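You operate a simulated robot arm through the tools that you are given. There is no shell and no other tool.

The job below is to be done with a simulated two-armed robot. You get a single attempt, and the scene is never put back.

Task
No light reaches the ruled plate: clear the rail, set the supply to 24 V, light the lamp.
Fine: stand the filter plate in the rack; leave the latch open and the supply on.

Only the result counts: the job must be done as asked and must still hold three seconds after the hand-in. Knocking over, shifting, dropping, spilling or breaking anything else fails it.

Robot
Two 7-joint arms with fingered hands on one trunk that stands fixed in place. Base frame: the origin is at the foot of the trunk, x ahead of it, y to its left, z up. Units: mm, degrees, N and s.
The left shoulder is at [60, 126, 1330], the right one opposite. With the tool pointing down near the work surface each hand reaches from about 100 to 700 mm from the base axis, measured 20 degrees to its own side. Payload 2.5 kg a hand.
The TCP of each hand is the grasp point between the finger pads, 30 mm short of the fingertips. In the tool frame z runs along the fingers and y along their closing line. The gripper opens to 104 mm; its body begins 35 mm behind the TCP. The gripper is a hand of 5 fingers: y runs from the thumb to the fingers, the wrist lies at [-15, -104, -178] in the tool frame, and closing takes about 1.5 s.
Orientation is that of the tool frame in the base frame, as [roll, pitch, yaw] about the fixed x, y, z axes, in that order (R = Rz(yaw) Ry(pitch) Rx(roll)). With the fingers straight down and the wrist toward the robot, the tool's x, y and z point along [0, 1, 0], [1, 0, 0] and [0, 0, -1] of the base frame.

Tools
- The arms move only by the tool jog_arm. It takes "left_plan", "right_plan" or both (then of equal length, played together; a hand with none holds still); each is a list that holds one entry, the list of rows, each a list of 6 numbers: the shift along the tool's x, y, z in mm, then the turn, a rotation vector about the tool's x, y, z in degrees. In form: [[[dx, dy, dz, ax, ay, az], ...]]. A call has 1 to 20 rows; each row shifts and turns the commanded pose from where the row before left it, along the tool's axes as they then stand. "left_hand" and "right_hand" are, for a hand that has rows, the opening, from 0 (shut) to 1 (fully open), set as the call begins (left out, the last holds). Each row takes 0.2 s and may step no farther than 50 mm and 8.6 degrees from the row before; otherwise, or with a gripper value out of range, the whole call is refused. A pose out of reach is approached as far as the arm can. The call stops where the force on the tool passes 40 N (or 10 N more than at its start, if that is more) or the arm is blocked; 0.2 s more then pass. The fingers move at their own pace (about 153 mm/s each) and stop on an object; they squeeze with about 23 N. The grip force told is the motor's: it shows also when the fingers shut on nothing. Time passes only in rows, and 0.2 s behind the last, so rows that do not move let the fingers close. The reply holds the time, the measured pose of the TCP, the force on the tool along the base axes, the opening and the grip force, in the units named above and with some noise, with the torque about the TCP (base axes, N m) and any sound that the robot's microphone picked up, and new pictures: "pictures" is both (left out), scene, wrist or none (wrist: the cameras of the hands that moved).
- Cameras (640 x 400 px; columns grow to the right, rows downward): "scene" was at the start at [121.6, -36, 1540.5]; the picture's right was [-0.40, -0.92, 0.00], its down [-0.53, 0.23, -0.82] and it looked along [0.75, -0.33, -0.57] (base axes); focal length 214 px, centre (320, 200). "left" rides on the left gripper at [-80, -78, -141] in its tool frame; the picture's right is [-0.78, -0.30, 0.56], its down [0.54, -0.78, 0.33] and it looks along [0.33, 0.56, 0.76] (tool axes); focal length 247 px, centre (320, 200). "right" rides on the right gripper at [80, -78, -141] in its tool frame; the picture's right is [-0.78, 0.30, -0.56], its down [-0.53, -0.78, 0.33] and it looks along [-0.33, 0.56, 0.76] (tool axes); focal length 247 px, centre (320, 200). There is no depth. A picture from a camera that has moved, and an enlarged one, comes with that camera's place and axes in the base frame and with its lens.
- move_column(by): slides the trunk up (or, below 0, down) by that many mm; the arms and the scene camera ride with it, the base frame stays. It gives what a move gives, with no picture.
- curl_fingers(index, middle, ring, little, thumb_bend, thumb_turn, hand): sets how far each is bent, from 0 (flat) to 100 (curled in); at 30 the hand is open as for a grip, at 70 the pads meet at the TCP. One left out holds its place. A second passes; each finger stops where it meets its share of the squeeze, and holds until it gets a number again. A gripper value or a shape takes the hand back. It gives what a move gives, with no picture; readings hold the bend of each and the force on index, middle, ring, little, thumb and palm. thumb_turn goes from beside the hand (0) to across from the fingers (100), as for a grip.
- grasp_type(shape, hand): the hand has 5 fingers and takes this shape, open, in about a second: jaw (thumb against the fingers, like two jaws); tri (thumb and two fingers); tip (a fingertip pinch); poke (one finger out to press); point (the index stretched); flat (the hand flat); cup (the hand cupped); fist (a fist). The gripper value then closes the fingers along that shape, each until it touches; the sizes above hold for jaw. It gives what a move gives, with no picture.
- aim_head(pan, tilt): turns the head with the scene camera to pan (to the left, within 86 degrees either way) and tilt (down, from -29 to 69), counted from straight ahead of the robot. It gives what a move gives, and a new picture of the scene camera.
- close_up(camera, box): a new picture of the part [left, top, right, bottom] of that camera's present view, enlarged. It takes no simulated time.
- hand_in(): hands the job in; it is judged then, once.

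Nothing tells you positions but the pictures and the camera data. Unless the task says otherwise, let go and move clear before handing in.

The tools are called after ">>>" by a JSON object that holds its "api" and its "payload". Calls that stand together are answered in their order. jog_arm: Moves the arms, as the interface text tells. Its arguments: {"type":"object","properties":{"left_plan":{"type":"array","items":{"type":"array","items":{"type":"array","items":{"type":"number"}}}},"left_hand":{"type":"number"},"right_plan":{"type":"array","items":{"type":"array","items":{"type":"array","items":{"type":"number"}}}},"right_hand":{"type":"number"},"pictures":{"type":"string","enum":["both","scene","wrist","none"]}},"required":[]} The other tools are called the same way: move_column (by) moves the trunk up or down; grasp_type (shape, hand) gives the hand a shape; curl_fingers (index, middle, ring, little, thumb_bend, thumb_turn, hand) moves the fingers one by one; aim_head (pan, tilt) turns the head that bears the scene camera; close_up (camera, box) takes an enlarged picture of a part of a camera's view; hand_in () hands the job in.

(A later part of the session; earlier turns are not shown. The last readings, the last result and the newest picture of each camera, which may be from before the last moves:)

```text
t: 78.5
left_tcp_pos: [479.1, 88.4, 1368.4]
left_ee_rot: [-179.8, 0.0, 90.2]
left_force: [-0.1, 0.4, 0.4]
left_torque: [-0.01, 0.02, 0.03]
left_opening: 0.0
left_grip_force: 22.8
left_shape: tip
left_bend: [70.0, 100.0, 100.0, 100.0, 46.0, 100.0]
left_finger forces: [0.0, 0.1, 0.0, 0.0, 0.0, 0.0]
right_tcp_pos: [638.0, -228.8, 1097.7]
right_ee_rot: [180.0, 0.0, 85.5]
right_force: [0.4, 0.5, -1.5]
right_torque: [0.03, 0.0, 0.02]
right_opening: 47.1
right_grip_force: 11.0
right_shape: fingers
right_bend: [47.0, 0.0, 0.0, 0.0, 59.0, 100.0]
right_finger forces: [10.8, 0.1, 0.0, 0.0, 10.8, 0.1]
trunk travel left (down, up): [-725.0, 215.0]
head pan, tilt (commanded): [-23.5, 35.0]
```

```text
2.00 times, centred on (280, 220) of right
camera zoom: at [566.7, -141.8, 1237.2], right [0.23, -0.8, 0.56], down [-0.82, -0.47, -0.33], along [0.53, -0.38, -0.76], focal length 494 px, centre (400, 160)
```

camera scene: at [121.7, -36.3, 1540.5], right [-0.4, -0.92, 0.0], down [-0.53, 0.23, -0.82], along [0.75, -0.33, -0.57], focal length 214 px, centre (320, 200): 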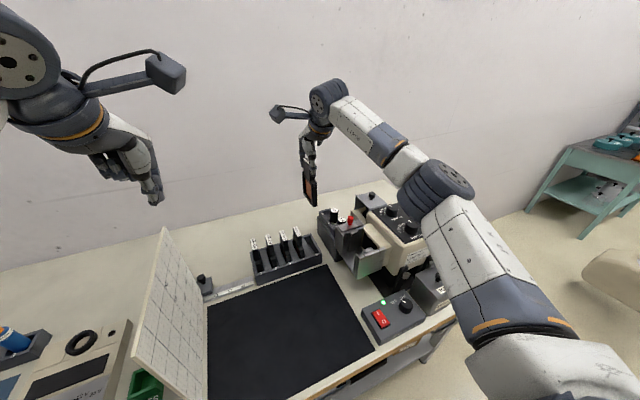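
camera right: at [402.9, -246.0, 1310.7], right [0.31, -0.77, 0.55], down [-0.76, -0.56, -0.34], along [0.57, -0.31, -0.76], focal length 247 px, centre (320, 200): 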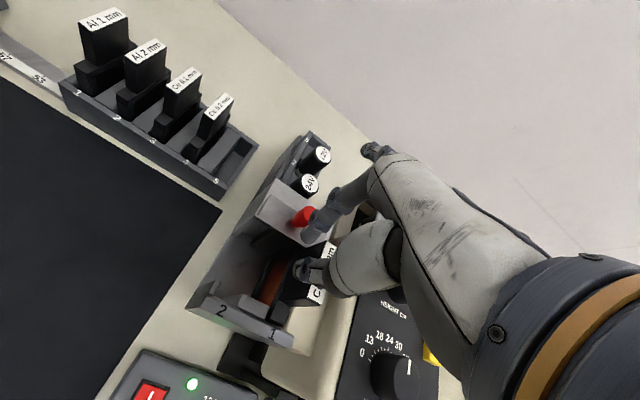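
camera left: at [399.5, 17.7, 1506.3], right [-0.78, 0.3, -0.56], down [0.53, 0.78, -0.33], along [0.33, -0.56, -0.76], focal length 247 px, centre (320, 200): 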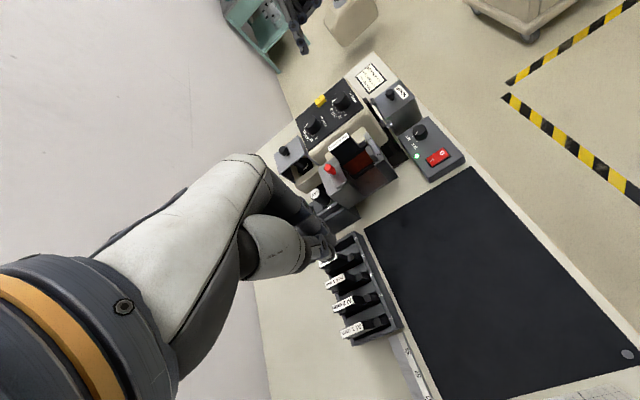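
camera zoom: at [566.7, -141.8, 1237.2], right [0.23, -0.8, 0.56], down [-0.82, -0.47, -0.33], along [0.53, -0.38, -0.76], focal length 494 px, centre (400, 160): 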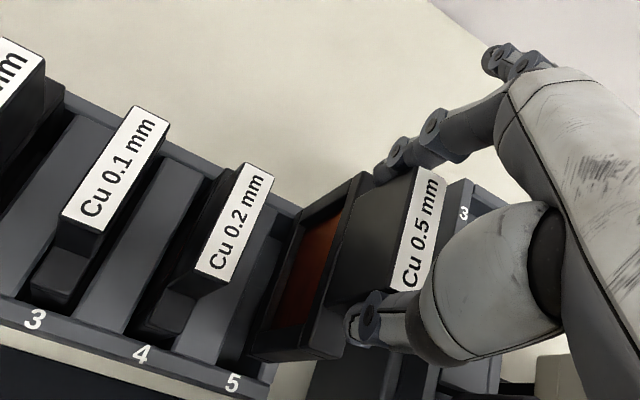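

>>> {"api": "close_up", "payload": {"camera": "scene", "box": [312, 205, 352, 261]}}

>>> {"api": "close_up", "payload": {"camera": "right", "box": [220, 190, 320, 320]}}

```text
7.14 times, centred on (332, 233) of scene
camera zoom: at [121.6, -36.0, 1540.5], right [-0.4, -0.92, 0.0], down [-0.53, 0.23, -0.82], along [0.75, -0.33, -0.57], focal length 1532 px, centre (234, -36)
```

zoom: 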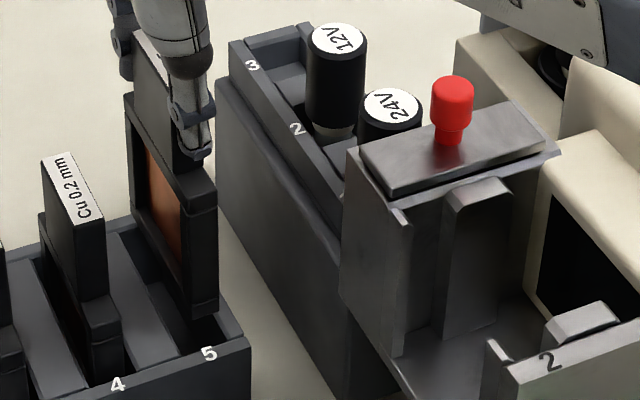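

```text
3.08 times, centred on (270, 255) of right
camera zoom: at [566.7, -141.8, 1237.2], right [0.23, -0.8, 0.56], down [-0.82, -0.47, -0.33], along [0.53, -0.38, -0.76], focal length 760 px, centre (474, 31)
```

zoom: 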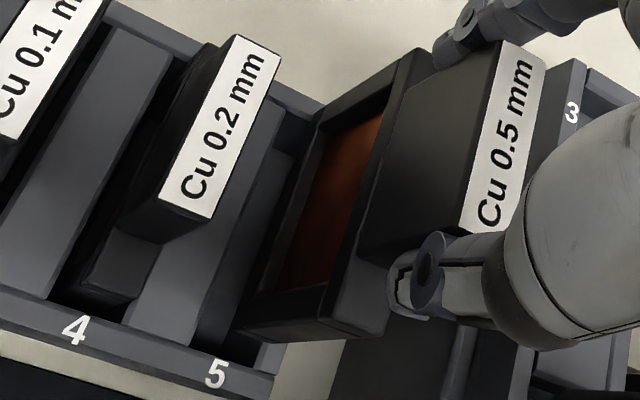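

The plate is lined up with slot 5 within a couple of mm. Nudge 1.5 mm right and 2 mm toward the robot, then lower in small steps watching the force.

>>> {"api": "jog_arm", "payload": {"right_plan": [[[-1.5, -2, 0, 0, 0, 0], [0, 0, 8, 0, 0, 0], [0, 0, 8, 0, 0, 0], [0, 0, 8, 0, 0, 0], [0, 0, 8, 0, 0, 0], [0, 0, 0, 0, 0, 0]]], "pictures": "none"}}

>>> {"api": "close_up", "payload": {"camera": "scene", "box": [302, 205, 352, 261]}}

>>> {"api": "close_up", "payload": {"camera": "right", "box": [220, 190, 320, 320]}}

```text
t: 79.9
left_tcp_pos: [478.5, 88.8, 1367.3]
left_ee_rot: [-179.9, 0.0, 90.2]
left_force: [-0.1, 0.4, 0.8]
left_torque: [0.02, 0.05, 0.01]
left_opening: 0.0
left_grip_force: 23.8
left_shape: tip
left_bend: [70.0, 100.0, 100.0, 100.0, 46.0, 100.0]
left_finger forces: [0.0, 0.1, 0.1, 0.0, 0.1, 0.1]
right_tcp_pos: [635.5, -229.4, 1065.7]
right_ee_rot: [179.9, 0.1, 85.4]
right_force: [0.4, -0.4, -0.8]
right_torque: [0.01, 0.03, -0.01]
right_opening: 47.3
right_grip_force: 10.8
right_shape: fingers
right_bend: [47.0, 0.0, 0.0, 0.0, 59.0, 100.0]
right_finger forces: [10.7, 0.1, 0.1, 0.1, 10.8, 0.0]
trunk travel left (down, up): [-725.0, 215.0]
head pan, tilt (commanded): [-23.5, 35.0]
```

```text
7.14 times, centred on (327, 233) of scene
camera zoom: at [121.8, -36.0, 1540.5], right [-0.4, -0.92, 0.0], down [-0.53, 0.23, -0.82], along [0.75, -0.33, -0.57], focal length 1532 px, centre (270, -36)
```

zoom: 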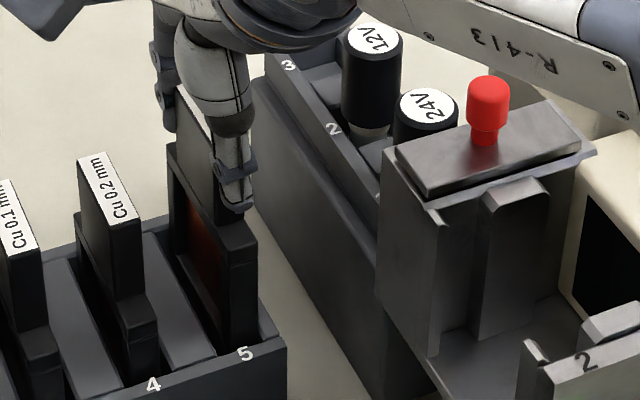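

```text
3.08 times, centred on (270, 255) of right
camera zoom: at [564.4, -143.5, 1205.4], right [0.23, -0.8, 0.56], down [-0.82, -0.47, -0.33], along [0.53, -0.38, -0.76], focal length 760 px, centre (474, 31)
```

zoom: 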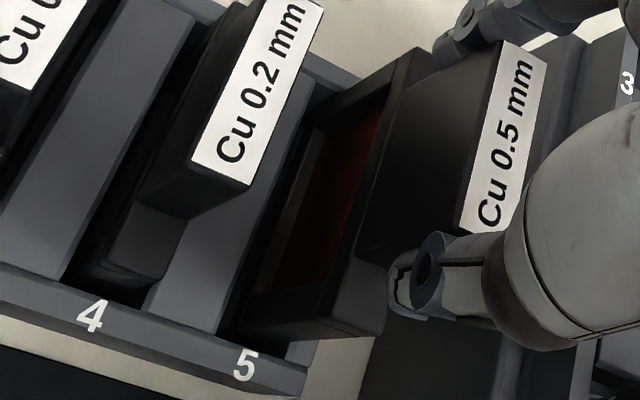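

Entering the slot freely with no contact force. Continue down.

>>> {"api": "jog_arm", "payload": {"right_plan": [[[0, 0, 7, 0, 0, 0], [0, 0, 7, 0, 0, 0], [0, 0, 6, 0, 0, 0], [0, 0, 0, 0, 0, 0]]], "pictures": "none"}}

>>> {"api": "close_up", "payload": {"camera": "scene", "box": [302, 205, 352, 261]}}

>>> {"api": "close_up", "payload": {"camera": "right", "box": [220, 170, 320, 320]}}

```text
t: 80.9
left_tcp_pos: [479.1, 89.6, 1368.4]
left_ee_rot: [180.0, 0.1, 90.2]
left_force: [-0.4, 0.3, 0.0]
left_torque: [-0.01, 0.0, -0.01]
left_opening: 0.0
left_grip_force: 23.6
left_shape: tip
left_bend: [70.0, 100.0, 100.0, 100.0, 46.0, 100.0]
left_finger forces: [0.1, 0.0, 0.0, 0.1, 0.0, 0.0]
right_tcp_pos: [634.0, -228.6, 1043.6]
right_ee_rot: [-180.0, 0.2, 85.4]
right_force: [-0.2, -0.3, -1.1]
right_torque: [0.0, -0.02, 0.01]
right_opening: 47.3
right_grip_force: 11.1
right_shape: fingers
right_bend: [47.0, 0.0, 0.0, 0.0, 59.0, 100.0]
right_finger forces: [10.9, 0.0, 0.0, 0.1, 10.7, 0.1]
trunk travel left (down, up): [-725.0, 215.0]
head pan, tilt (commanded): [-23.5, 35.0]
```

```text
7.14 times, centred on (327, 233) of scene
camera zoom: at [121.7, -36.0, 1540.5], right [-0.4, -0.92, 0.0], down [-0.53, 0.23, -0.82], along [0.75, -0.33, -0.57], focal length 1532 px, centre (270, -36)
```

zoom: 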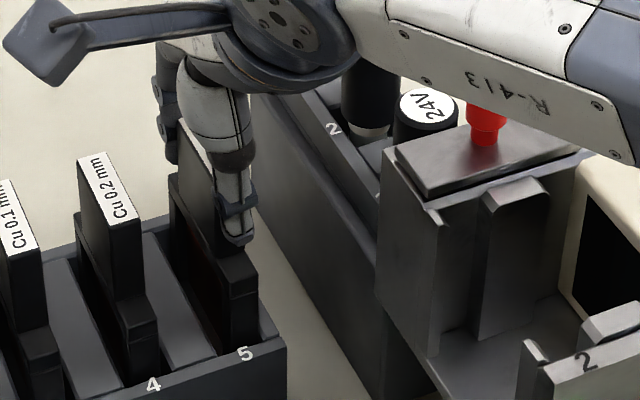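

```text
2.67 times, centred on (270, 245) of right
camera zoom: at [563.9, -143.6, 1184.5], right [0.23, -0.8, 0.56], down [-0.82, -0.47, -0.33], along [0.53, -0.38, -0.76], focal length 659 px, centre (453, 80)
```

zoom: 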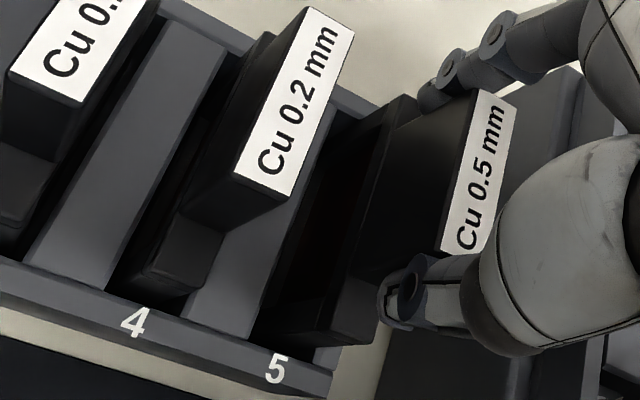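

>>> {"api": "jog_arm", "payload": {"right_plan": [[[0, 0, 3, 0, 0, 0], [0, 0, 3, 0, 0, 0], [0, 0, 3, 0, 0, 0], [0, 0, 0, 0, 0, 0]]], "pictures": "none"}}

>>> {"api": "close_up", "payload": {"camera": "scene", "box": [302, 215, 342, 261]}}

```text
t: 81.9
left_tcp_pos: [478.2, 89.1, 1368.4]
left_ee_rot: [-179.9, 0.1, 90.1]
left_force: [-0.7, -0.7, 0.2]
left_torque: [-0.01, 0.01, -0.01]
left_opening: 0.0
left_grip_force: 23.1
left_shape: tip
left_bend: [70.0, 100.0, 100.0, 100.0, 46.0, 100.0]
left_finger forces: [0.2, 0.0, 0.0, 0.0, 0.1, 0.0]
right_tcp_pos: [635.6, -229.7, 1038.1]
right_ee_rot: [179.9, 0.0, 85.4]
right_force: [0.5, 0.0, 5.8]
right_torque: [0.04, -0.02, -0.02]
right_opening: 46.8
right_grip_force: 11.2
right_shape: fingers
right_bend: [47.0, 0.0, 0.0, 0.0, 59.0, 100.0]
right_finger forces: [11.1, 0.1, 0.0, 0.0, 11.4, 0.0]
trunk travel left (down, up): [-725.0, 215.0]
head pan, tilt (commanded): [-23.5, 35.0]
```

```text
8.70 times, centred on (322, 238) of scene
camera zoom: at [120.8, -35.6, 1540.7], right [-0.4, -0.92, 0.0], down [-0.53, 0.23, -0.82], along [0.75, -0.33, -0.57], focal length 1865 px, centre (303, -130)
```

zoom: 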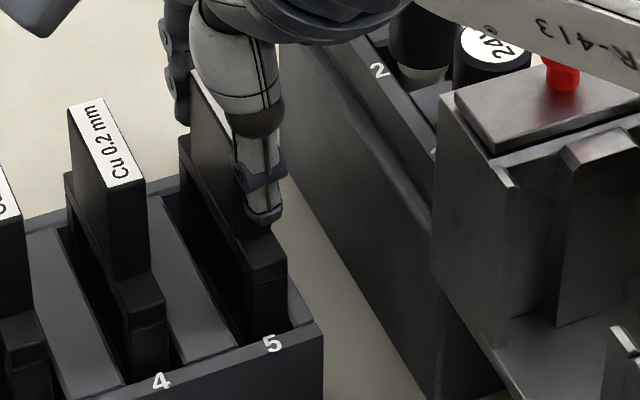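

Contact force shows the plate resting on the slot floor, level with its neighbours. Release index and thumb.

>>> {"api": "curl_fingers", "payload": {"hand": "right", "index": 38, "thumb_bend": 44}}

>>> {"api": "close_up", "payload": {"camera": "scene", "box": [302, 215, 342, 261]}}

>>> {"api": "close_up", "payload": {"camera": "right", "box": [220, 170, 340, 320]}}

```text
t: 82.9
left_tcp_pos: [478.0, 89.0, 1368.5]
left_ee_rot: [-179.9, 0.0, 90.3]
left_force: [0.0, 0.0, 0.5]
left_torque: [0.0, -0.01, 0.01]
left_opening: 0.0
left_grip_force: 23.0
left_shape: tip
left_bend: [70.0, 100.0, 100.0, 100.0, 46.0, 100.0]
left_finger forces: [0.0, 0.1, 0.0, 0.0, 0.0, 0.1]
right_tcp_pos: [635.3, -230.7, 1035.4]
right_ee_rot: [-180.0, 0.0, 85.4]
right_force: [-0.8, 0.2, -0.1]
right_torque: [-0.01, -0.01, 0.0]
right_opening: 74.6
right_grip_force: 0.0
right_shape: fingers
right_bend: [38.0, 0.0, 0.0, 0.0, 44.0, 99.0]
right_finger forces: [0.1, 0.0, 0.1, 0.1, 0.1, 0.1]
trunk travel left (down, up): [-725.0, 215.0]
head pan, tilt (commanded): [-23.5, 35.0]
```

```text
8.70 times, centred on (322, 238) of scene
camera zoom: at [121.6, -36.0, 1540.5], right [-0.4, -0.92, 0.0], down [-0.53, 0.23, -0.82], along [0.75, -0.33, -0.57], focal length 1865 px, centre (303, -130)
```

zoom: 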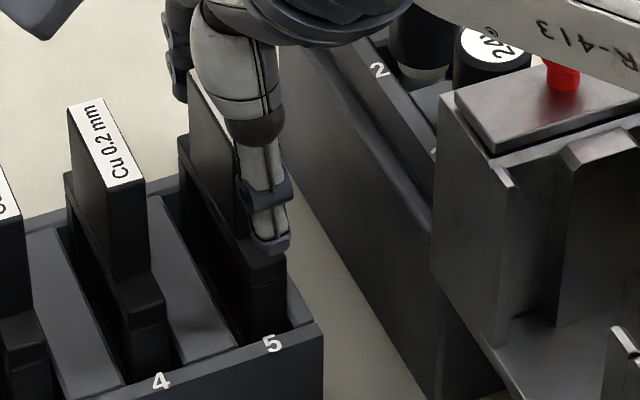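

```text
2.67 times, centred on (280, 245) of right
camera zoom: at [564.2, -144.1, 1175.8], right [0.23, -0.8, 0.56], down [-0.82, -0.47, -0.33], along [0.53, -0.38, -0.76], focal length 659 px, centre (427, 80)
```

zoom: 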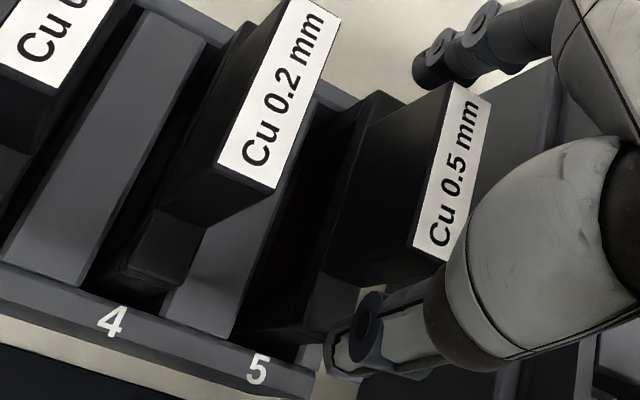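

Released with no residual force. Now withdraw straight up.

>>> {"api": "jog_arm", "payload": {"right_plan": [[[0, 0, -10, 0, 0, 0], [0, 0, -25, 0, 0, 0], [0, 0, -40, 0, 0, 0], [0, 0, -40, 0, 0, 0], [0, 0, -40, 0, 0, 0]]], "pictures": "scene"}}

>>> {"api": "close_up", "payload": {"camera": "scene", "box": [250, 210, 370, 285]}}

>>> {"api": "close_up", "payload": {"camera": "right", "box": [160, 180, 340, 340]}}

```text
t: 84.1
left_tcp_pos: [478.2, 90.4, 1367.2]
left_ee_rot: [-180.0, 0.0, 90.1]
left_force: [-0.7, -0.9, -0.2]
left_torque: [0.0, 0.0, -0.01]
left_opening: 0.0
left_grip_force: 22.8
left_shape: tip
left_bend: [70.0, 100.0, 100.0, 100.0, 46.0, 100.0]
left_finger forces: [0.0, 0.1, 0.0, 0.0, 0.0, 0.1]
right_tcp_pos: [634.7, -228.2, 1190.9]
right_ee_rot: [180.0, 0.2, 85.4]
right_force: [0.3, -0.4, 0.1]
right_torque: [-0.01, 0.01, -0.01]
right_opening: 74.9
right_grip_force: 0.1
right_shape: fingers
right_bend: [38.0, 0.0, 0.0, 0.0, 44.0, 99.0]
right_finger forces: [0.0, 0.1, 0.0, 0.1, 0.0, 0.0]
trunk travel left (down, up): [-725.0, 215.0]
head pan, tilt (commanded): [-23.5, 35.0]
camera scene: at [121.2, -35.6, 1540.5], right [-0.4, -0.92, 0.0], down [-0.53, 0.23, -0.82], along [0.75, -0.33, -0.57], focal length 214 px, centre (320, 200)
```

scene: 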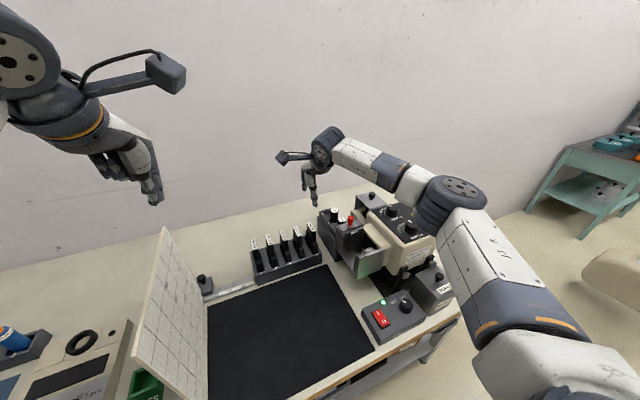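

```text
5.33 times, centred on (310, 248) of scene
camera zoom: at [121.2, -35.6, 1540.5], right [-0.4, -0.92, 0.0], down [-0.53, 0.23, -0.82], along [0.75, -0.33, -0.57], focal length 1144 px, centre (373, -53)
```

zoom: 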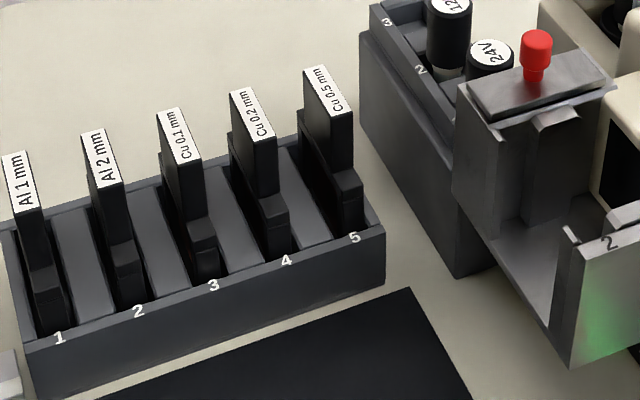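

```text
2.50 times, centred on (250, 260) of right
camera zoom: at [565.1, -142.0, 1330.9], right [0.23, -0.8, 0.56], down [-0.82, -0.47, -0.33], along [0.53, -0.38, -0.76], focal length 617 px, centre (495, 50)
```

zoom: 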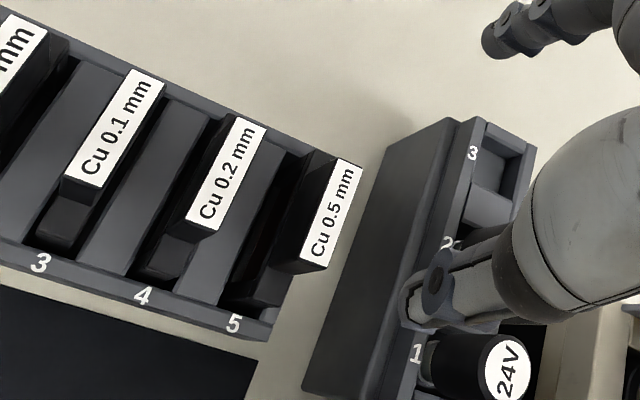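

The Cu 0.5 plate now stands in slot 5 with the rail empty and the latch open. Next is the supply knob at about (320,-386, top 960). I'll bring the right hand up and back to hover above it, and set the three-finger shape.

>>> {"api": "jog_arm", "payload": {"right_plan": [[[0, 0, -40, 0, 0, 0], [0, 0, -40, 0, 0, 0], [-20, -32, 0, 0, 0, 0], [-20, -32, 0, 0, 0, 0], [-20, -32, 0, 0, 0, 0], [-20, -32, 0, 0, 0, 0], [-20, -32, 0, 0, 0, 0], [-20, -32, 0, 0, 0, 0], [-20, -32, 0, 0, 0, 0], [-20, -32, 0, 0, 0, 0]]], "pictures": "none"}}

>>> {"api": "grasp_type", "payload": {"shape": "tri", "hand": "right"}}

```text
t: 86.3
left_tcp_pos: [478.9, 88.5, 1368.4]
left_ee_rot: [-180.0, 0.0, 90.2]
left_force: [0.0, 0.1, 0.5]
left_torque: [0.0, -0.01, -0.01]
left_opening: 0.0
left_grip_force: 23.0
left_shape: tip
left_bend: [70.0, 100.0, 100.0, 100.0, 46.0, 100.0]
left_finger forces: [0.0, 0.0, 0.1, 0.0, 0.0, 0.0]
right_tcp_pos: [367.4, -366.2, 1271.7]
right_ee_rot: [-179.9, 0.1, 85.4]
right_force: [0.0, -0.5, -0.1]
right_torque: [-0.03, -0.01, -0.01]
right_opening: 74.9
right_grip_force: 0.0
right_shape: fingers
right_bend: [38.0, 0.0, 0.0, 0.0, 44.0, 99.0]
right_finger forces: [0.1, 0.0, 0.1, 0.0, 0.0, 0.0]
trunk travel left (down, up): [-725.0, 215.0]
head pan, tilt (commanded): [-23.5, 35.0]
```

```text
t: 87.2
left_tcp_pos: [478.5, 89.3, 1367.9]
left_ee_rot: [-179.9, 0.0, 90.2]
left_force: [-0.5, 0.0, 0.0]
left_torque: [0.0, -0.01, -0.02]
left_opening: 0.1
left_grip_force: 23.4
left_shape: tip
left_bend: [70.0, 100.0, 100.0, 100.0, 46.0, 100.0]
left_finger forces: [0.0, 0.0, 0.0, 0.1, 0.0, 0.1]
right_tcp_pos: [369.2, -366.6, 1271.8]
right_ee_rot: [179.9, 0.1, 85.4]
right_force: [0.2, 0.1, 0.0]
right_torque: [0.02, 0.0, -0.03]
right_opening: 103.6
right_grip_force: 0.0
right_shape: tri
right_bend: [30.0, 30.0, 99.0, 99.0, 30.0, 98.0]
right_finger forces: [0.0, 0.0, 0.0, 0.0, 0.0, 0.1]
trunk travel left (down, up): [-725.0, 215.0]
head pan, tilt (commanded): [-23.5, 35.0]
```

>>> {"api": "jog_arm", "payload": {"right_plan": [[[0, 0, 0, 0, 0, 7.7], [0, 0, 0, 0, 0, 7.7], [-18, -20, 0, 0, 0, 0], [-18, -20, 0, 0, 0, 0], [0, 0, 30, 0, 0, 0], [0, 0, 40, 0, 0, 0], [0, 0, 40, 0, 0, 0], [0, 0, 0, 0, 0, 0]]], "right_hand": 0.55}}

```text
t: 88.8
left_tcp_pos: [479.0, 89.2, 1366.9]
left_ee_rot: [-180.0, 0.0, 90.3]
left_force: [-0.5, 0.5, -0.8]
left_torque: [-0.02, 0.02, -0.01]
left_opening: 0.2
left_grip_force: 23.3
left_shape: tip
left_bend: [70.0, 100.0, 100.0, 100.0, 46.0, 100.0]
left_finger forces: [0.0, 0.0, 0.1, 0.0, 0.0, 0.1]
right_tcp_pos: [348.0, -384.4, 1227.2]
right_ee_rot: [169.4, -4.5, 71.1]
right_force: [-1.1, 0.3, -0.3]
right_torque: [0.0, -0.01, -0.03]
right_opening: 57.5
right_grip_force: 0.0
right_shape: tri
right_bend: [74.0, 42.0, 99.0, 99.0, 67.0, 100.0]
right_finger forces: [0.0, 0.1, 0.0, 0.1, 0.0, 0.0]
trunk travel left (down, up): [-725.0, 215.0]
head pan, tilt (commanded): [-23.5, 35.0]
stopped in row 7 (right hand): the arm was blocked; the commanded pose is now the measured one
camera scene: at [121.8, -36.1, 1540.5], right [-0.4, -0.92, 0.0], down [-0.53, 0.23, -0.82], along [0.75, -0.33, -0.57], focal length 214 px, centre (320, 200)
camera right: at [273.5, -285.1, 1355.6], right [-0.09, -0.84, 0.54], down [-0.82, -0.24, -0.51], along [0.56, -0.49, -0.67], focal length 247 px, centre (320, 200)
```

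scene: 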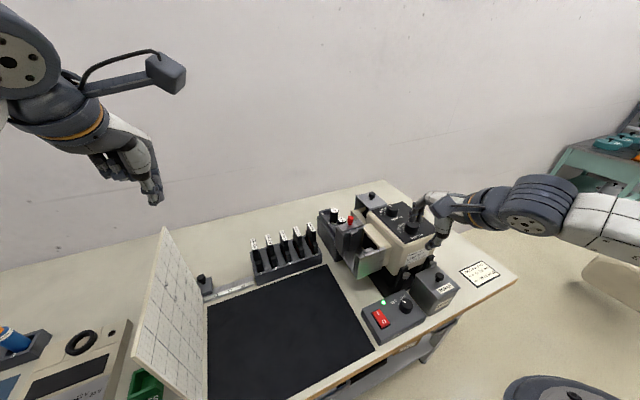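
right: 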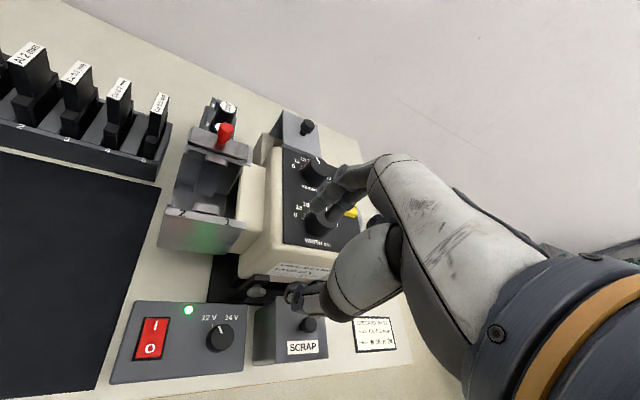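

The arm is too folded this close in; raising the trunk will let it hang more extended above the supply. Raise the trunk 200, then lower the hand.

>>> {"api": "move_column", "payload": {"by": 200}}

>>> {"api": "jog_arm", "payload": {"right_plan": [[[0, 0, 30, 0, 0, 0], [0, 0, 30, 0, 0, 0], [0, 0, 30, 0, 0, 0], [0, 0, 30, 0, 0, 0], [0, 0, 30, 0, 0, 0], [0, 0, 30, 0, 0, 0]]], "pictures": "none"}}

```text
t: 91.0
left_tcp_pos: [479.7, 88.9, 1568.1]
left_ee_rot: [-179.8, 0.0, 90.2]
left_force: [0.9, 0.2, 0.9]
left_torque: [0.02, 0.0, -0.01]
left_opening: 0.0
left_grip_force: 23.0
left_shape: tip
left_bend: [70.0, 100.0, 100.0, 100.0, 46.0, 100.0]
left_finger forces: [0.0, 0.0, 0.1, 0.0, 0.0, 0.0]
right_tcp_pos: [347.5, -383.2, 1426.8]
right_ee_rot: [169.2, -4.3, 71.1]
right_force: [0.1, 0.0, -0.2]
right_torque: [-0.01, -0.04, 0.0]
right_opening: 57.6
right_grip_force: 0.0
right_shape: tri
right_bend: [74.0, 42.0, 99.0, 99.0, 67.0, 100.0]
right_finger forces: [0.0, 0.0, 0.0, 0.0, 0.0, 0.1]
trunk travel left (down, up): [-925.0, 15.0]
head pan, tilt (commanded): [-23.5, 35.0]
```

```text
t: 92.4
left_tcp_pos: [478.9, 89.2, 1568.6]
left_ee_rot: [180.0, 0.1, 90.2]
left_force: [-0.6, -0.8, 0.6]
left_torque: [0.04, -0.03, 0.06]
left_opening: 0.0
left_grip_force: 23.0
left_shape: tip
left_bend: [70.0, 100.0, 100.0, 100.0, 46.0, 100.0]
left_finger forces: [0.1, 0.0, 0.1, 0.0, 0.0, 0.0]
right_tcp_pos: [382.7, -384.3, 1248.3]
right_ee_rot: [169.2, -4.4, 71.1]
right_force: [2.0, -0.3, 2.6]
right_torque: [0.02, 0.19, 0.03]
right_opening: 57.4
right_grip_force: 0.1
right_shape: tri
right_bend: [74.0, 42.0, 99.0, 99.0, 67.0, 100.0]
right_finger forces: [0.0, 0.1, 0.0, 0.1, 0.0, 0.1]
trunk travel left (down, up): [-925.0, 15.0]
head pan, tilt (commanded): [-23.5, 35.0]
```

There is a small force reading; let me look before going on.

>>> {"api": "jog_arm", "payload": {"right_plan": [[[0, 0, 0, 0, 0, 0]]]}}

```text
t: 92.8
left_tcp_pos: [478.7, 89.2, 1568.0]
left_ee_rot: [-179.9, -0.1, 90.2]
left_force: [0.2, -0.3, -0.7]
left_torque: [-0.01, -0.02, -0.02]
left_opening: 0.0
left_grip_force: 22.2
left_shape: tip
left_bend: [70.0, 100.0, 100.0, 100.0, 46.0, 100.0]
left_finger forces: [0.1, 0.0, 0.0, 0.0, 0.0, 0.0]
right_tcp_pos: [381.7, -383.8, 1248.0]
right_ee_rot: [169.5, -4.3, 71.1]
right_force: [0.0, 0.0, 0.1]
right_torque: [-0.03, 0.04, -0.02]
right_opening: 57.4
right_grip_force: 0.1
right_shape: tri
right_bend: [74.0, 42.0, 99.0, 99.0, 67.0, 100.0]
right_finger forces: [0.0, 0.0, 0.0, 0.0, 0.0, 0.0]
trunk travel left (down, up): [-925.0, 15.0]
head pan, tilt (commanded): [-23.5, 35.0]
camera scene: at [121.8, -36.1, 1740.5], right [-0.4, -0.92, 0.0], down [-0.53, 0.23, -0.82], along [0.75, -0.33, -0.57], focal length 214 px, centre (320, 200)
camera right: at [308.7, -284.3, 1377.2], right [-0.09, -0.84, 0.54], down [-0.83, -0.24, -0.51], along [0.56, -0.49, -0.67], focal length 247 px, centre (320, 200)
```

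scene: 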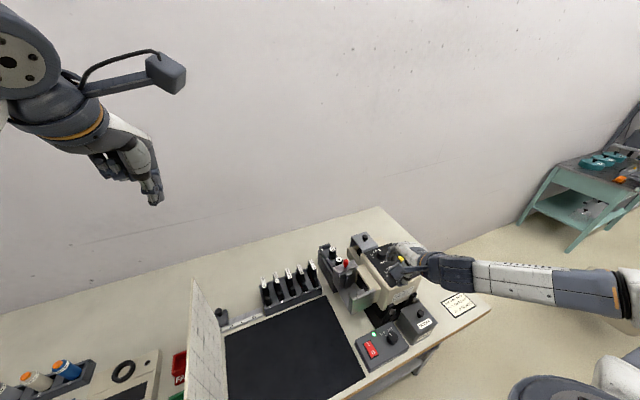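
right: 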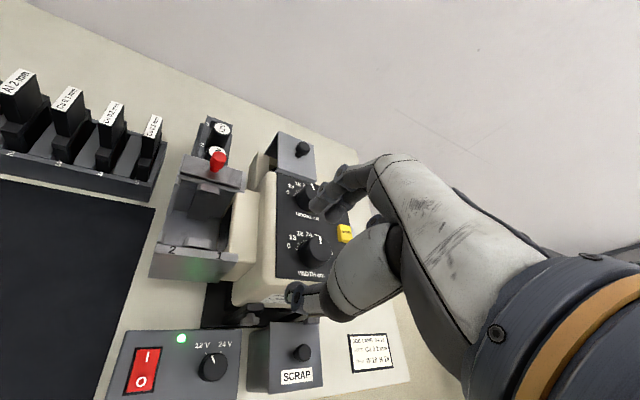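

The force vanished (just motion transient). Level the hand and move back over the supply knob.

>>> {"api": "jog_arm", "payload": {"right_plan": [[[-7, -19, 0, 3.5, -1.4, 0], [-7, -19, 0, 3.5, -1.4, 0], [-7, -19, 0, 3.5, -1.4, 0], [0, 0, 20, 0, 0, 0], [0, 0, 20, 0, 0, 0]]], "pictures": "wrist"}}

```text
t: 94.0
left_tcp_pos: [479.3, 87.7, 1568.2]
left_ee_rot: [-179.9, 0.0, 90.3]
left_force: [0.3, 0.3, 0.1]
left_torque: [-0.02, 0.03, -0.01]
left_opening: 0.1
left_grip_force: 22.2
left_shape: tip
left_bend: [70.0, 100.0, 100.0, 100.0, 46.0, 100.0]
left_finger forces: [0.0, 0.1, 0.0, 0.0, 0.1, 0.0]
right_tcp_pos: [323.1, -383.9, 1202.4]
right_ee_rot: [179.9, -0.1, 70.6]
right_force: [-0.2, 0.1, -0.6]
right_torque: [-0.01, -0.01, 0.01]
right_opening: 57.4
right_grip_force: 0.0
right_shape: tri
right_bend: [74.0, 42.0, 99.0, 99.0, 67.0, 100.0]
right_finger forces: [0.0, 0.1, 0.0, 0.2, 0.0, 0.1]
trunk travel left (down, up): [-925.0, 15.0]
head pan, tilt (commanded): [-23.5, 35.0]
camera right: at [276.3, -284.2, 1342.2], right [0.02, -0.83, 0.56], down [-0.91, -0.25, -0.33], along [0.41, -0.5, -0.76], focal length 247 px, centre (320, 200)
```

right: 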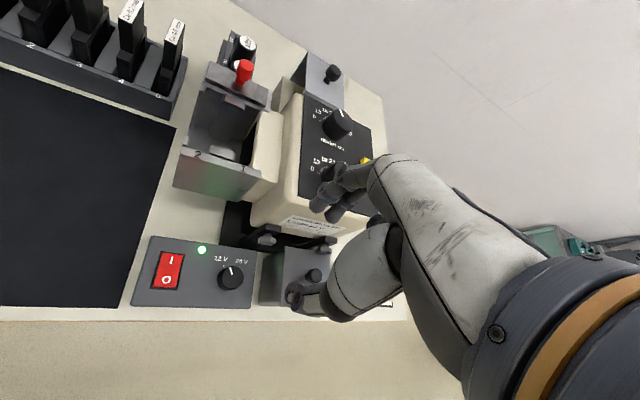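

Level and reachable, directly above the knob. Zoom in for a precise knob position and the ticks.

>>> {"api": "close_up", "payload": {"camera": "right", "box": [190, 240, 270, 300]}}

>>> {"api": "close_up", "payload": {"camera": "right", "box": [270, 140, 400, 330]}}

>>> {"api": "close_up", "payload": {"camera": "scene", "box": [350, 250, 446, 360]}}

```text
6.67 times, centred on (230, 270) of right
camera zoom: at [276.3, -284.2, 1342.2], right [0.02, -0.83, 0.56], down [-0.91, -0.25, -0.33], along [0.41, -0.5, -0.76], focal length 1646 px, centre (920, -267)
```

zoom: 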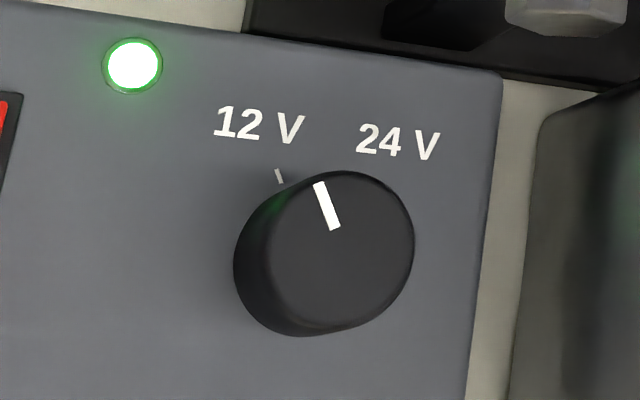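

```text
2.11 times, centred on (335, 235) of right
camera zoom: at [276.3, -284.2, 1342.2], right [0.02, -0.83, 0.56], down [-0.91, -0.25, -0.33], along [0.41, -0.5, -0.76], focal length 520 px, centre (288, 126)
```

zoom: 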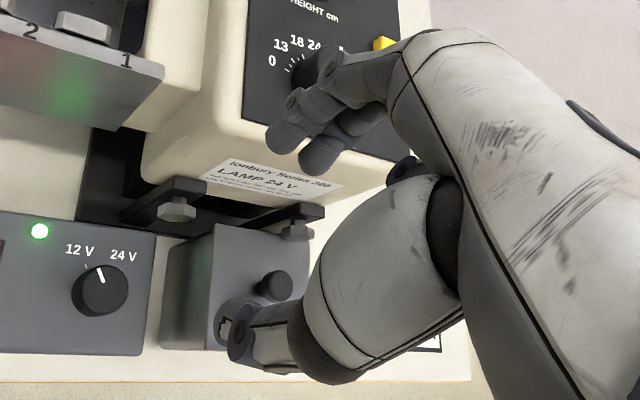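

```text
3.64 times, centred on (398, 305) of scene
camera zoom: at [121.7, -36.1, 1740.5], right [-0.4, -0.92, 0.0], down [-0.53, 0.23, -0.82], along [0.75, -0.33, -0.57], focal length 780 px, centre (36, -182)
```

zoom: 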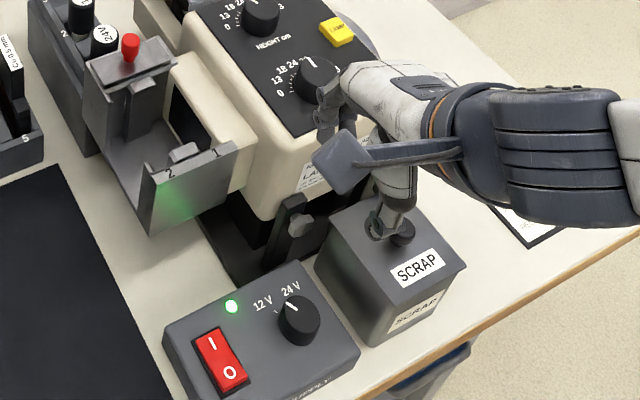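

Knob centre ≈ (321,-385); the pointer and 12 V tick are ~30° left, the 24 V tick ~30° right, so I need ~60° clockwise. Set a custom three-finger opening, lower to z≈1060 and test the rotation range there.

>>> {"api": "curl_fingers", "payload": {"hand": "right", "index": 48, "middle": 48, "ring": 99, "little": 99, "thumb_bend": 48, "thumb_turn": 100}}

>>> {"api": "jog_arm", "payload": {"right_plan": [[[0, 0, 35, 0, 0, 0], [0, 0, 35, 0, 0, 0], [0, 0, 35, 0, 0, 0], [0, 0, 35, 0, 0, 0]]], "pictures": "none"}}

>>> {"api": "jog_arm", "payload": {"right_plan": [[[0, 0, 0, 0, 0, 8], [0, 0, 0, 0, 0, 8], [0, 0, 0, 0, 0, 8], [0, 0, 0, 0, 0, 8], [0, 0, 0, 0, 0, 8], [0, 0, 0, 0, 0, 8], [0, 0, 0, 0, 0, 8]]], "pictures": "scene"}}

```text
t: 95.0
left_tcp_pos: [478.9, 89.4, 1569.0]
left_ee_rot: [-179.9, 0.1, 90.3]
left_force: [-0.5, -0.1, -0.2]
left_torque: [-0.02, -0.01, 0.0]
left_opening: 0.0
left_grip_force: 23.0
left_shape: tip
left_bend: [70.0, 100.0, 100.0, 100.0, 46.0, 100.0]
left_finger forces: [0.0, 0.0, 0.0, 0.0, 0.1, 0.1]
right_tcp_pos: [323.6, -385.2, 1202.7]
right_ee_rot: [-180.0, -0.2, 70.6]
right_force: [0.3, 0.8, 0.6]
right_torque: [0.0, 0.0, 0.01]
right_opening: 56.6
right_grip_force: 0.0
right_shape: fingers
right_bend: [48.0, 48.0, 99.0, 99.0, 48.0, 100.0]
right_finger forces: [0.0, 0.1, 0.0, 0.1, 0.0, 0.1]
trunk travel left (down, up): [-925.0, 15.0]
head pan, tilt (commanded): [-23.5, 35.0]
```

```text
t: 96.0
left_tcp_pos: [477.7, 88.2, 1568.3]
left_ee_rot: [180.0, -0.1, 90.2]
left_force: [-0.5, 0.3, -0.3]
left_torque: [0.02, 0.0, 0.01]
left_opening: 0.0
left_grip_force: 22.8
left_shape: tip
left_bend: [70.0, 100.0, 100.0, 100.0, 46.0, 100.0]
left_finger forces: [0.0, 0.1, 0.0, 0.0, 0.0, 0.0]
right_tcp_pos: [325.3, -415.7, 1156.5]
right_ee_rot: [-179.9, -0.1, 70.6]
right_force: [0.4, 0.5, -0.1]
right_torque: [0.01, -0.03, -0.02]
right_opening: 57.1
right_grip_force: 0.1
right_shape: fingers
right_bend: [48.0, 48.0, 99.0, 99.0, 48.0, 100.0]
right_finger forces: [0.1, 0.1, 0.0, 0.0, 0.0, 0.1]
right hand out of reach, approached as far as the arm can: row 1, 2, 3, 4
trunk travel left (down, up): [-925.0, 15.0]
head pan, tilt (commanded): [-23.5, 35.0]
```

```text
t: 97.6
left_tcp_pos: [479.1, 89.8, 1567.9]
left_ee_rot: [-179.9, 0.0, 90.3]
left_force: [-0.6, 0.4, 0.5]
left_torque: [0.01, 0.0, -0.02]
left_opening: 0.0
left_grip_force: 22.9
left_shape: tip
left_bend: [70.0, 100.0, 100.0, 100.0, 46.0, 100.0]
left_finger forces: [0.1, 0.0, 0.0, 0.1, 0.0, 0.0]
right_tcp_pos: [327.1, -417.1, 1160.2]
right_ee_rot: [180.0, 0.0, 14.4]
right_force: [0.2, -0.6, 0.3]
right_torque: [0.01, -0.02, -0.02]
right_opening: 57.2
right_grip_force: 0.0
right_shape: fingers
right_bend: [48.0, 48.0, 99.0, 99.0, 48.0, 100.0]
right_finger forces: [0.0, 0.0, 0.0, 0.0, 0.0, 0.0]
right hand out of reach, approached as far as the arm can: row 1
trunk travel left (down, up): [-925.0, 15.0]
head pan, tilt (commanded): [-23.5, 35.0]
camera scene: at [121.9, -35.9, 1740.5], right [-0.4, -0.92, 0.0], down [-0.53, 0.23, -0.82], along [0.75, -0.33, -0.57], focal length 214 px, centre (320, 200)
```

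scene: 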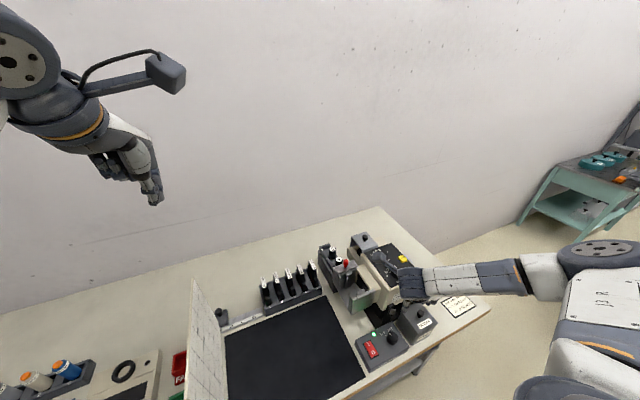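

Lowering at this height with yaw 70 hits a limit, but (323,-384,1202) was fine; I can bring the hand down with the trunk instead, keeping the arm pose. First check the rotation range at that arm height over the knob.

>>> {"api": "jog_arm", "payload": {"right_plan": [[[0, 0, -22, 0, 0, 0], [0, 0, -22, 0, 0, 0], [2, -16, 0, 0, 0, 0], [2, -16, 0, 0, 0, 0], [0, 0, 0, 0, 0, 0]]], "pictures": "none"}}

>>> {"api": "jog_arm", "payload": {"right_plan": [[[0, 0, 0, 0, 0, -8], [0, 0, 0, 0, 0, -8], [0, 0, 0, 0, 0, -8], [0, 0, 0, 0, 0, -8], [0, 0, 0, 0, 0, -8], [0, 0, 0, 0, 0, -8], [0, 0, 0, 0, 0, -8], [0, 0, 0, 0, 0, -4]]], "pictures": "none"}}

```text
t: 98.8
left_tcp_pos: [478.9, 87.3, 1568.5]
left_ee_rot: [-179.9, 0.0, 90.2]
left_force: [1.1, 0.6, 0.7]
left_torque: [-0.02, -0.01, 0.0]
left_opening: 0.0
left_grip_force: 23.6
left_shape: tip
left_bend: [70.0, 100.0, 100.0, 100.0, 46.0, 100.0]
left_finger forces: [0.0, 0.0, 0.0, 0.1, 0.0, 0.0]
right_tcp_pos: [323.8, -383.9, 1204.9]
right_ee_rot: [180.0, -0.1, 14.7]
right_force: [-0.6, -0.1, 0.7]
right_torque: [-0.03, 0.01, 0.03]
right_opening: 57.0
right_grip_force: 0.0
right_shape: fingers
right_bend: [48.0, 48.0, 99.0, 99.0, 48.0, 100.0]
right_finger forces: [0.1, 0.0, 0.0, 0.0, 0.0, 0.1]
trunk travel left (down, up): [-925.0, 15.0]
head pan, tilt (commanded): [-23.5, 35.0]
```

```text
t: 100.6
left_tcp_pos: [480.2, 89.1, 1567.6]
left_ee_rot: [-179.9, -0.1, 90.1]
left_force: [0.2, 0.0, 0.1]
left_torque: [-0.02, -0.02, -0.03]
left_opening: 0.0
left_grip_force: 22.9
left_shape: tip
left_bend: [70.0, 100.0, 100.0, 100.0, 46.0, 100.0]
left_finger forces: [0.0, 0.0, 0.0, 0.1, 0.0, 0.0]
right_tcp_pos: [323.5, -383.5, 1204.4]
right_ee_rot: [179.8, 0.0, 74.8]
right_force: [-0.7, -0.3, -0.5]
right_torque: [0.0, -0.01, 0.02]
right_opening: 57.2
right_grip_force: 0.0
right_shape: fingers
right_bend: [48.0, 48.0, 99.0, 99.0, 48.0, 100.0]
right_finger forces: [0.0, 0.0, 0.0, 0.1, 0.0, 0.1]
trunk travel left (down, up): [-925.0, 15.0]
head pan, tilt (commanded): [-23.5, 35.0]
```

The full 60° range (yaw 75 → 15) is reachable at this arm height. Centre on the knob and lower with the trunk.

>>> {"api": "jog_arm", "payload": {"right_plan": [[[-2, -2, 0, 0, 0, -1.5], [0, 0, 0, 0, 0, 0]]], "pictures": "none"}}

>>> {"api": "move_column", "payload": {"by": -180}}

>>> {"api": "close_up", "payload": {"camera": "scene", "box": [330, 240, 490, 360]}}

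>>> {"api": "close_up", "payload": {"camera": "right", "box": [200, 150, 440, 350]}}

```text
t: 101.2
left_tcp_pos: [478.6, 88.8, 1568.8]
left_ee_rot: [-179.9, 0.0, 90.1]
left_force: [-0.8, -0.7, -0.4]
left_torque: [-0.01, 0.03, 0.01]
left_opening: 0.0
left_grip_force: 22.3
left_shape: tip
left_bend: [70.0, 100.0, 100.0, 100.0, 46.0, 100.0]
left_finger forces: [0.2, 0.0, 0.0, 0.0, 0.0, 0.0]
right_tcp_pos: [321.3, -386.3, 1205.6]
right_ee_rot: [-179.9, 0.0, 76.1]
right_force: [-0.8, -0.1, 0.2]
right_torque: [0.03, -0.01, 0.01]
right_opening: 57.2
right_grip_force: 0.1
right_shape: fingers
right_bend: [48.0, 48.0, 99.0, 99.0, 48.0, 100.0]
right_finger forces: [0.1, 0.0, 0.1, 0.0, 0.1, 0.0]
trunk travel left (down, up): [-925.0, 15.0]
head pan, tilt (commanded): [-23.5, 35.0]
```

```text
t: 103.2
left_tcp_pos: [477.6, 90.1, 1388.9]
left_ee_rot: [-179.9, 0.0, 90.1]
left_force: [-0.3, -0.4, -0.3]
left_torque: [0.0, 0.0, -0.03]
left_opening: 0.0
left_grip_force: 23.2
left_shape: tip
left_bend: [70.0, 100.0, 100.0, 100.0, 46.0, 100.0]
left_finger forces: [0.0, 0.0, 0.0, 0.0, 0.0, 0.0]
right_tcp_pos: [321.7, -387.0, 1025.3]
right_ee_rot: [180.0, 0.0, 76.2]
right_force: [-0.3, -0.8, 0.3]
right_torque: [-0.03, -0.03, -0.01]
right_opening: 57.2
right_grip_force: 0.0
right_shape: fingers
right_bend: [48.0, 48.0, 99.0, 99.0, 48.0, 100.0]
right_finger forces: [0.1, 0.1, 0.0, 0.1, 0.1, 0.0]
trunk travel left (down, up): [-745.0, 195.0]
head pan, tilt (commanded): [-23.5, 35.0]
```

```text
3.33 times, centred on (410, 300) of scene
camera zoom: at [121.6, -35.9, 1560.6], right [-0.4, -0.92, 0.0], down [-0.53, 0.23, -0.82], along [0.75, -0.33, -0.57], focal length 715 px, centre (20, -133)
```

zoom: 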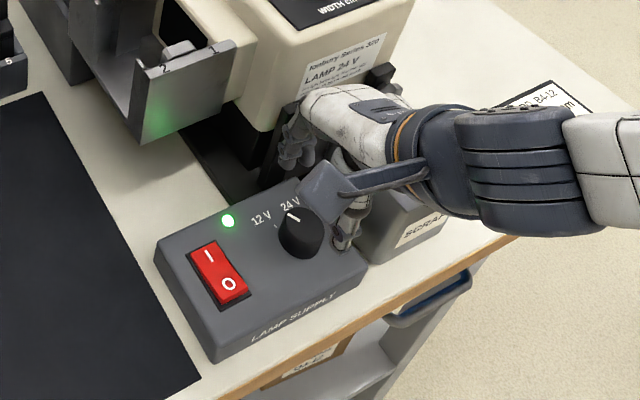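

```text
2.00 times, centred on (320, 250) of right
camera zoom: at [265.0, -290.5, 1165.3], right [0.1, -0.82, 0.56], down [-0.88, -0.33, -0.33], along [0.46, -0.46, -0.76], focal length 494 px, centre (320, 100)
```

zoom: 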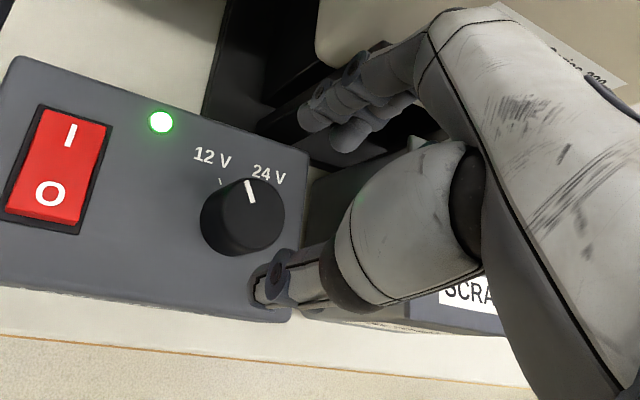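

The fingers come close to the lamp's bracket at this yaw. Let me look more closely before choosing the turning range.

>>> {"api": "close_up", "payload": {"camera": "right", "box": [270, 140, 400, 260]}}

>>> {"api": "close_up", "payload": {"camera": "scene", "box": [380, 260, 440, 310]}}

```text
3.33 times, centred on (335, 200) of right
camera zoom: at [265.0, -290.5, 1165.3], right [0.1, -0.82, 0.56], down [-0.88, -0.33, -0.33], along [0.46, -0.46, -0.76], focal length 823 px, centre (270, 200)
```

zoom: 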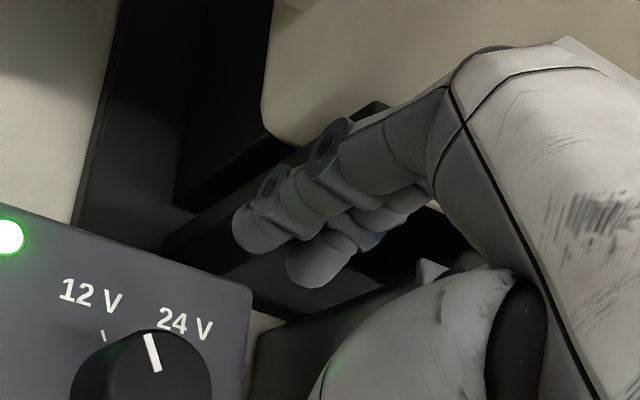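

```text
8.00 times, centred on (410, 285) of scene
camera zoom: at [121.6, -35.9, 1560.6], right [-0.4, -0.92, 0.0], down [-0.53, 0.23, -0.82], along [0.75, -0.33, -0.57], focal length 1716 px, centre (-400, -480)
```

zoom: 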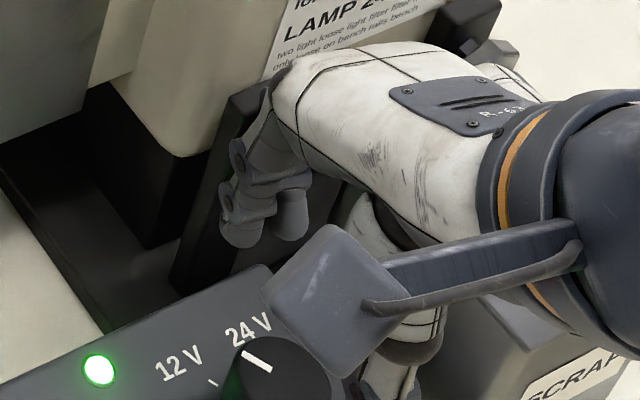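

The knuckles would run into the bracket when lowered at this yaw. I'll raise a little and test a lower yaw range (45 → −15), which keeps the fingers to the right of the knob, away from the bracket.

>>> {"api": "move_column", "payload": {"by": 50}}

>>> {"api": "jog_arm", "payload": {"right_plan": [[[0, 0, 0, 0, 0, 8], [0, 0, 0, 0, 0, 8], [0, 0, 0, 0, 0, 8], [0, 0, 0, 0, 0, 8], [0, 0, 0, 0, 0, 8], [0, 0, 0, 0, 0, 8], [0, 0, 0, 0, 0, 8], [0, 0, 0, 0, 0, 6]]], "pictures": "none"}}

>>> {"api": "jog_arm", "payload": {"right_plan": [[[0, 0, 0, 0, 0, 7], [0, 0, 0, 0, 0, 7], [0, 0, 0, 0, 0, 7], [0, 0, 0, 0, 0, 7]]], "pictures": "wrist"}}

```text
t: 104.1
left_tcp_pos: [478.2, 88.5, 1438.3]
left_ee_rot: [-179.9, 0.1, 90.2]
left_force: [0.0, -0.2, 0.4]
left_torque: [0.03, -0.01, -0.02]
left_opening: 0.1
left_grip_force: 22.8
left_shape: tip
left_bend: [70.0, 100.0, 100.0, 100.0, 46.0, 100.0]
left_finger forces: [0.0, 0.0, 0.0, 0.1, 0.1, 0.0]
right_tcp_pos: [320.0, -386.3, 1075.0]
right_ee_rot: [179.9, -0.1, 76.1]
right_force: [-0.4, -0.2, -1.1]
right_torque: [-0.02, -0.04, -0.03]
right_opening: 57.2
right_grip_force: 0.1
right_shape: fingers
right_bend: [48.0, 48.0, 99.0, 99.0, 48.0, 100.0]
right_finger forces: [0.1, 0.0, 0.0, 0.0, 0.0, 0.0]
trunk travel left (down, up): [-795.0, 145.0]
head pan, tilt (commanded): [-23.5, 35.0]
```

```text
t: 105.9
left_tcp_pos: [478.8, 88.8, 1439.5]
left_ee_rot: [-179.8, -0.1, 90.2]
left_force: [-0.7, 0.4, -0.7]
left_torque: [-0.03, 0.02, 0.05]
left_opening: 0.0
left_grip_force: 22.6
left_shape: tip
left_bend: [70.0, 100.0, 100.0, 100.0, 46.0, 100.0]
left_finger forces: [0.0, 0.1, 0.1, 0.0, 0.0, 0.0]
right_tcp_pos: [321.5, -386.0, 1074.6]
right_ee_rot: [180.0, 0.0, 13.8]
right_force: [-0.6, 0.2, 0.9]
right_torque: [0.01, 0.01, 0.0]
right_opening: 56.9
right_grip_force: 0.2
right_shape: fingers
right_bend: [48.0, 48.0, 99.0, 99.0, 48.0, 100.0]
right_finger forces: [0.0, 0.0, 0.1, 0.1, 0.1, 0.0]
trunk travel left (down, up): [-795.0, 145.0]
head pan, tilt (commanded): [-23.5, 35.0]
```

```text
t: 106.9
left_tcp_pos: [479.0, 89.0, 1437.0]
left_ee_rot: [-179.8, 0.1, 90.2]
left_force: [-0.3, 0.3, 0.8]
left_torque: [0.02, 0.01, 0.01]
left_opening: 0.2
left_grip_force: 23.3
left_shape: tip
left_bend: [70.0, 100.0, 100.0, 100.0, 46.0, 100.0]
left_finger forces: [0.0, 0.0, 0.1, 0.0, 0.1, 0.0]
right_tcp_pos: [322.9, -386.6, 1074.3]
right_ee_rot: [-179.9, -0.1, -14.1]
right_force: [0.0, 0.1, 0.2]
right_torque: [-0.01, 0.01, 0.04]
right_opening: 57.2
right_grip_force: 0.0
right_shape: fingers
right_bend: [48.0, 48.0, 99.0, 99.0, 48.0, 100.0]
right_finger forces: [0.0, 0.0, 0.0, 0.0, 0.0, 0.1]
trunk travel left (down, up): [-795.0, 145.0]
head pan, tilt (commanded): [-23.5, 35.0]
camera right: at [417.6, -330.3, 1215.5], right [-0.83, -0.1, 0.56], down [-0.33, 0.88, -0.33], along [-0.46, -0.46, -0.76], focal length 247 px, centre (320, 200)
```

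right: 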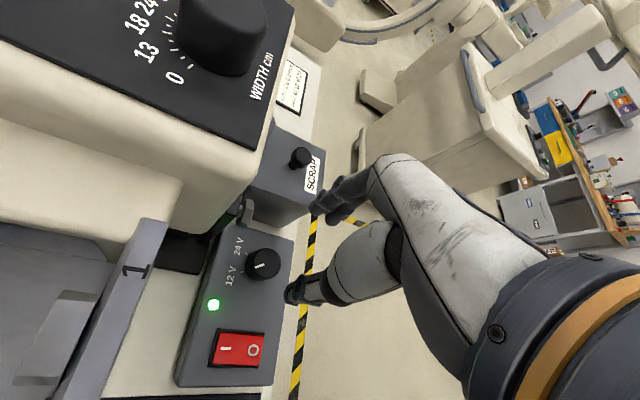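

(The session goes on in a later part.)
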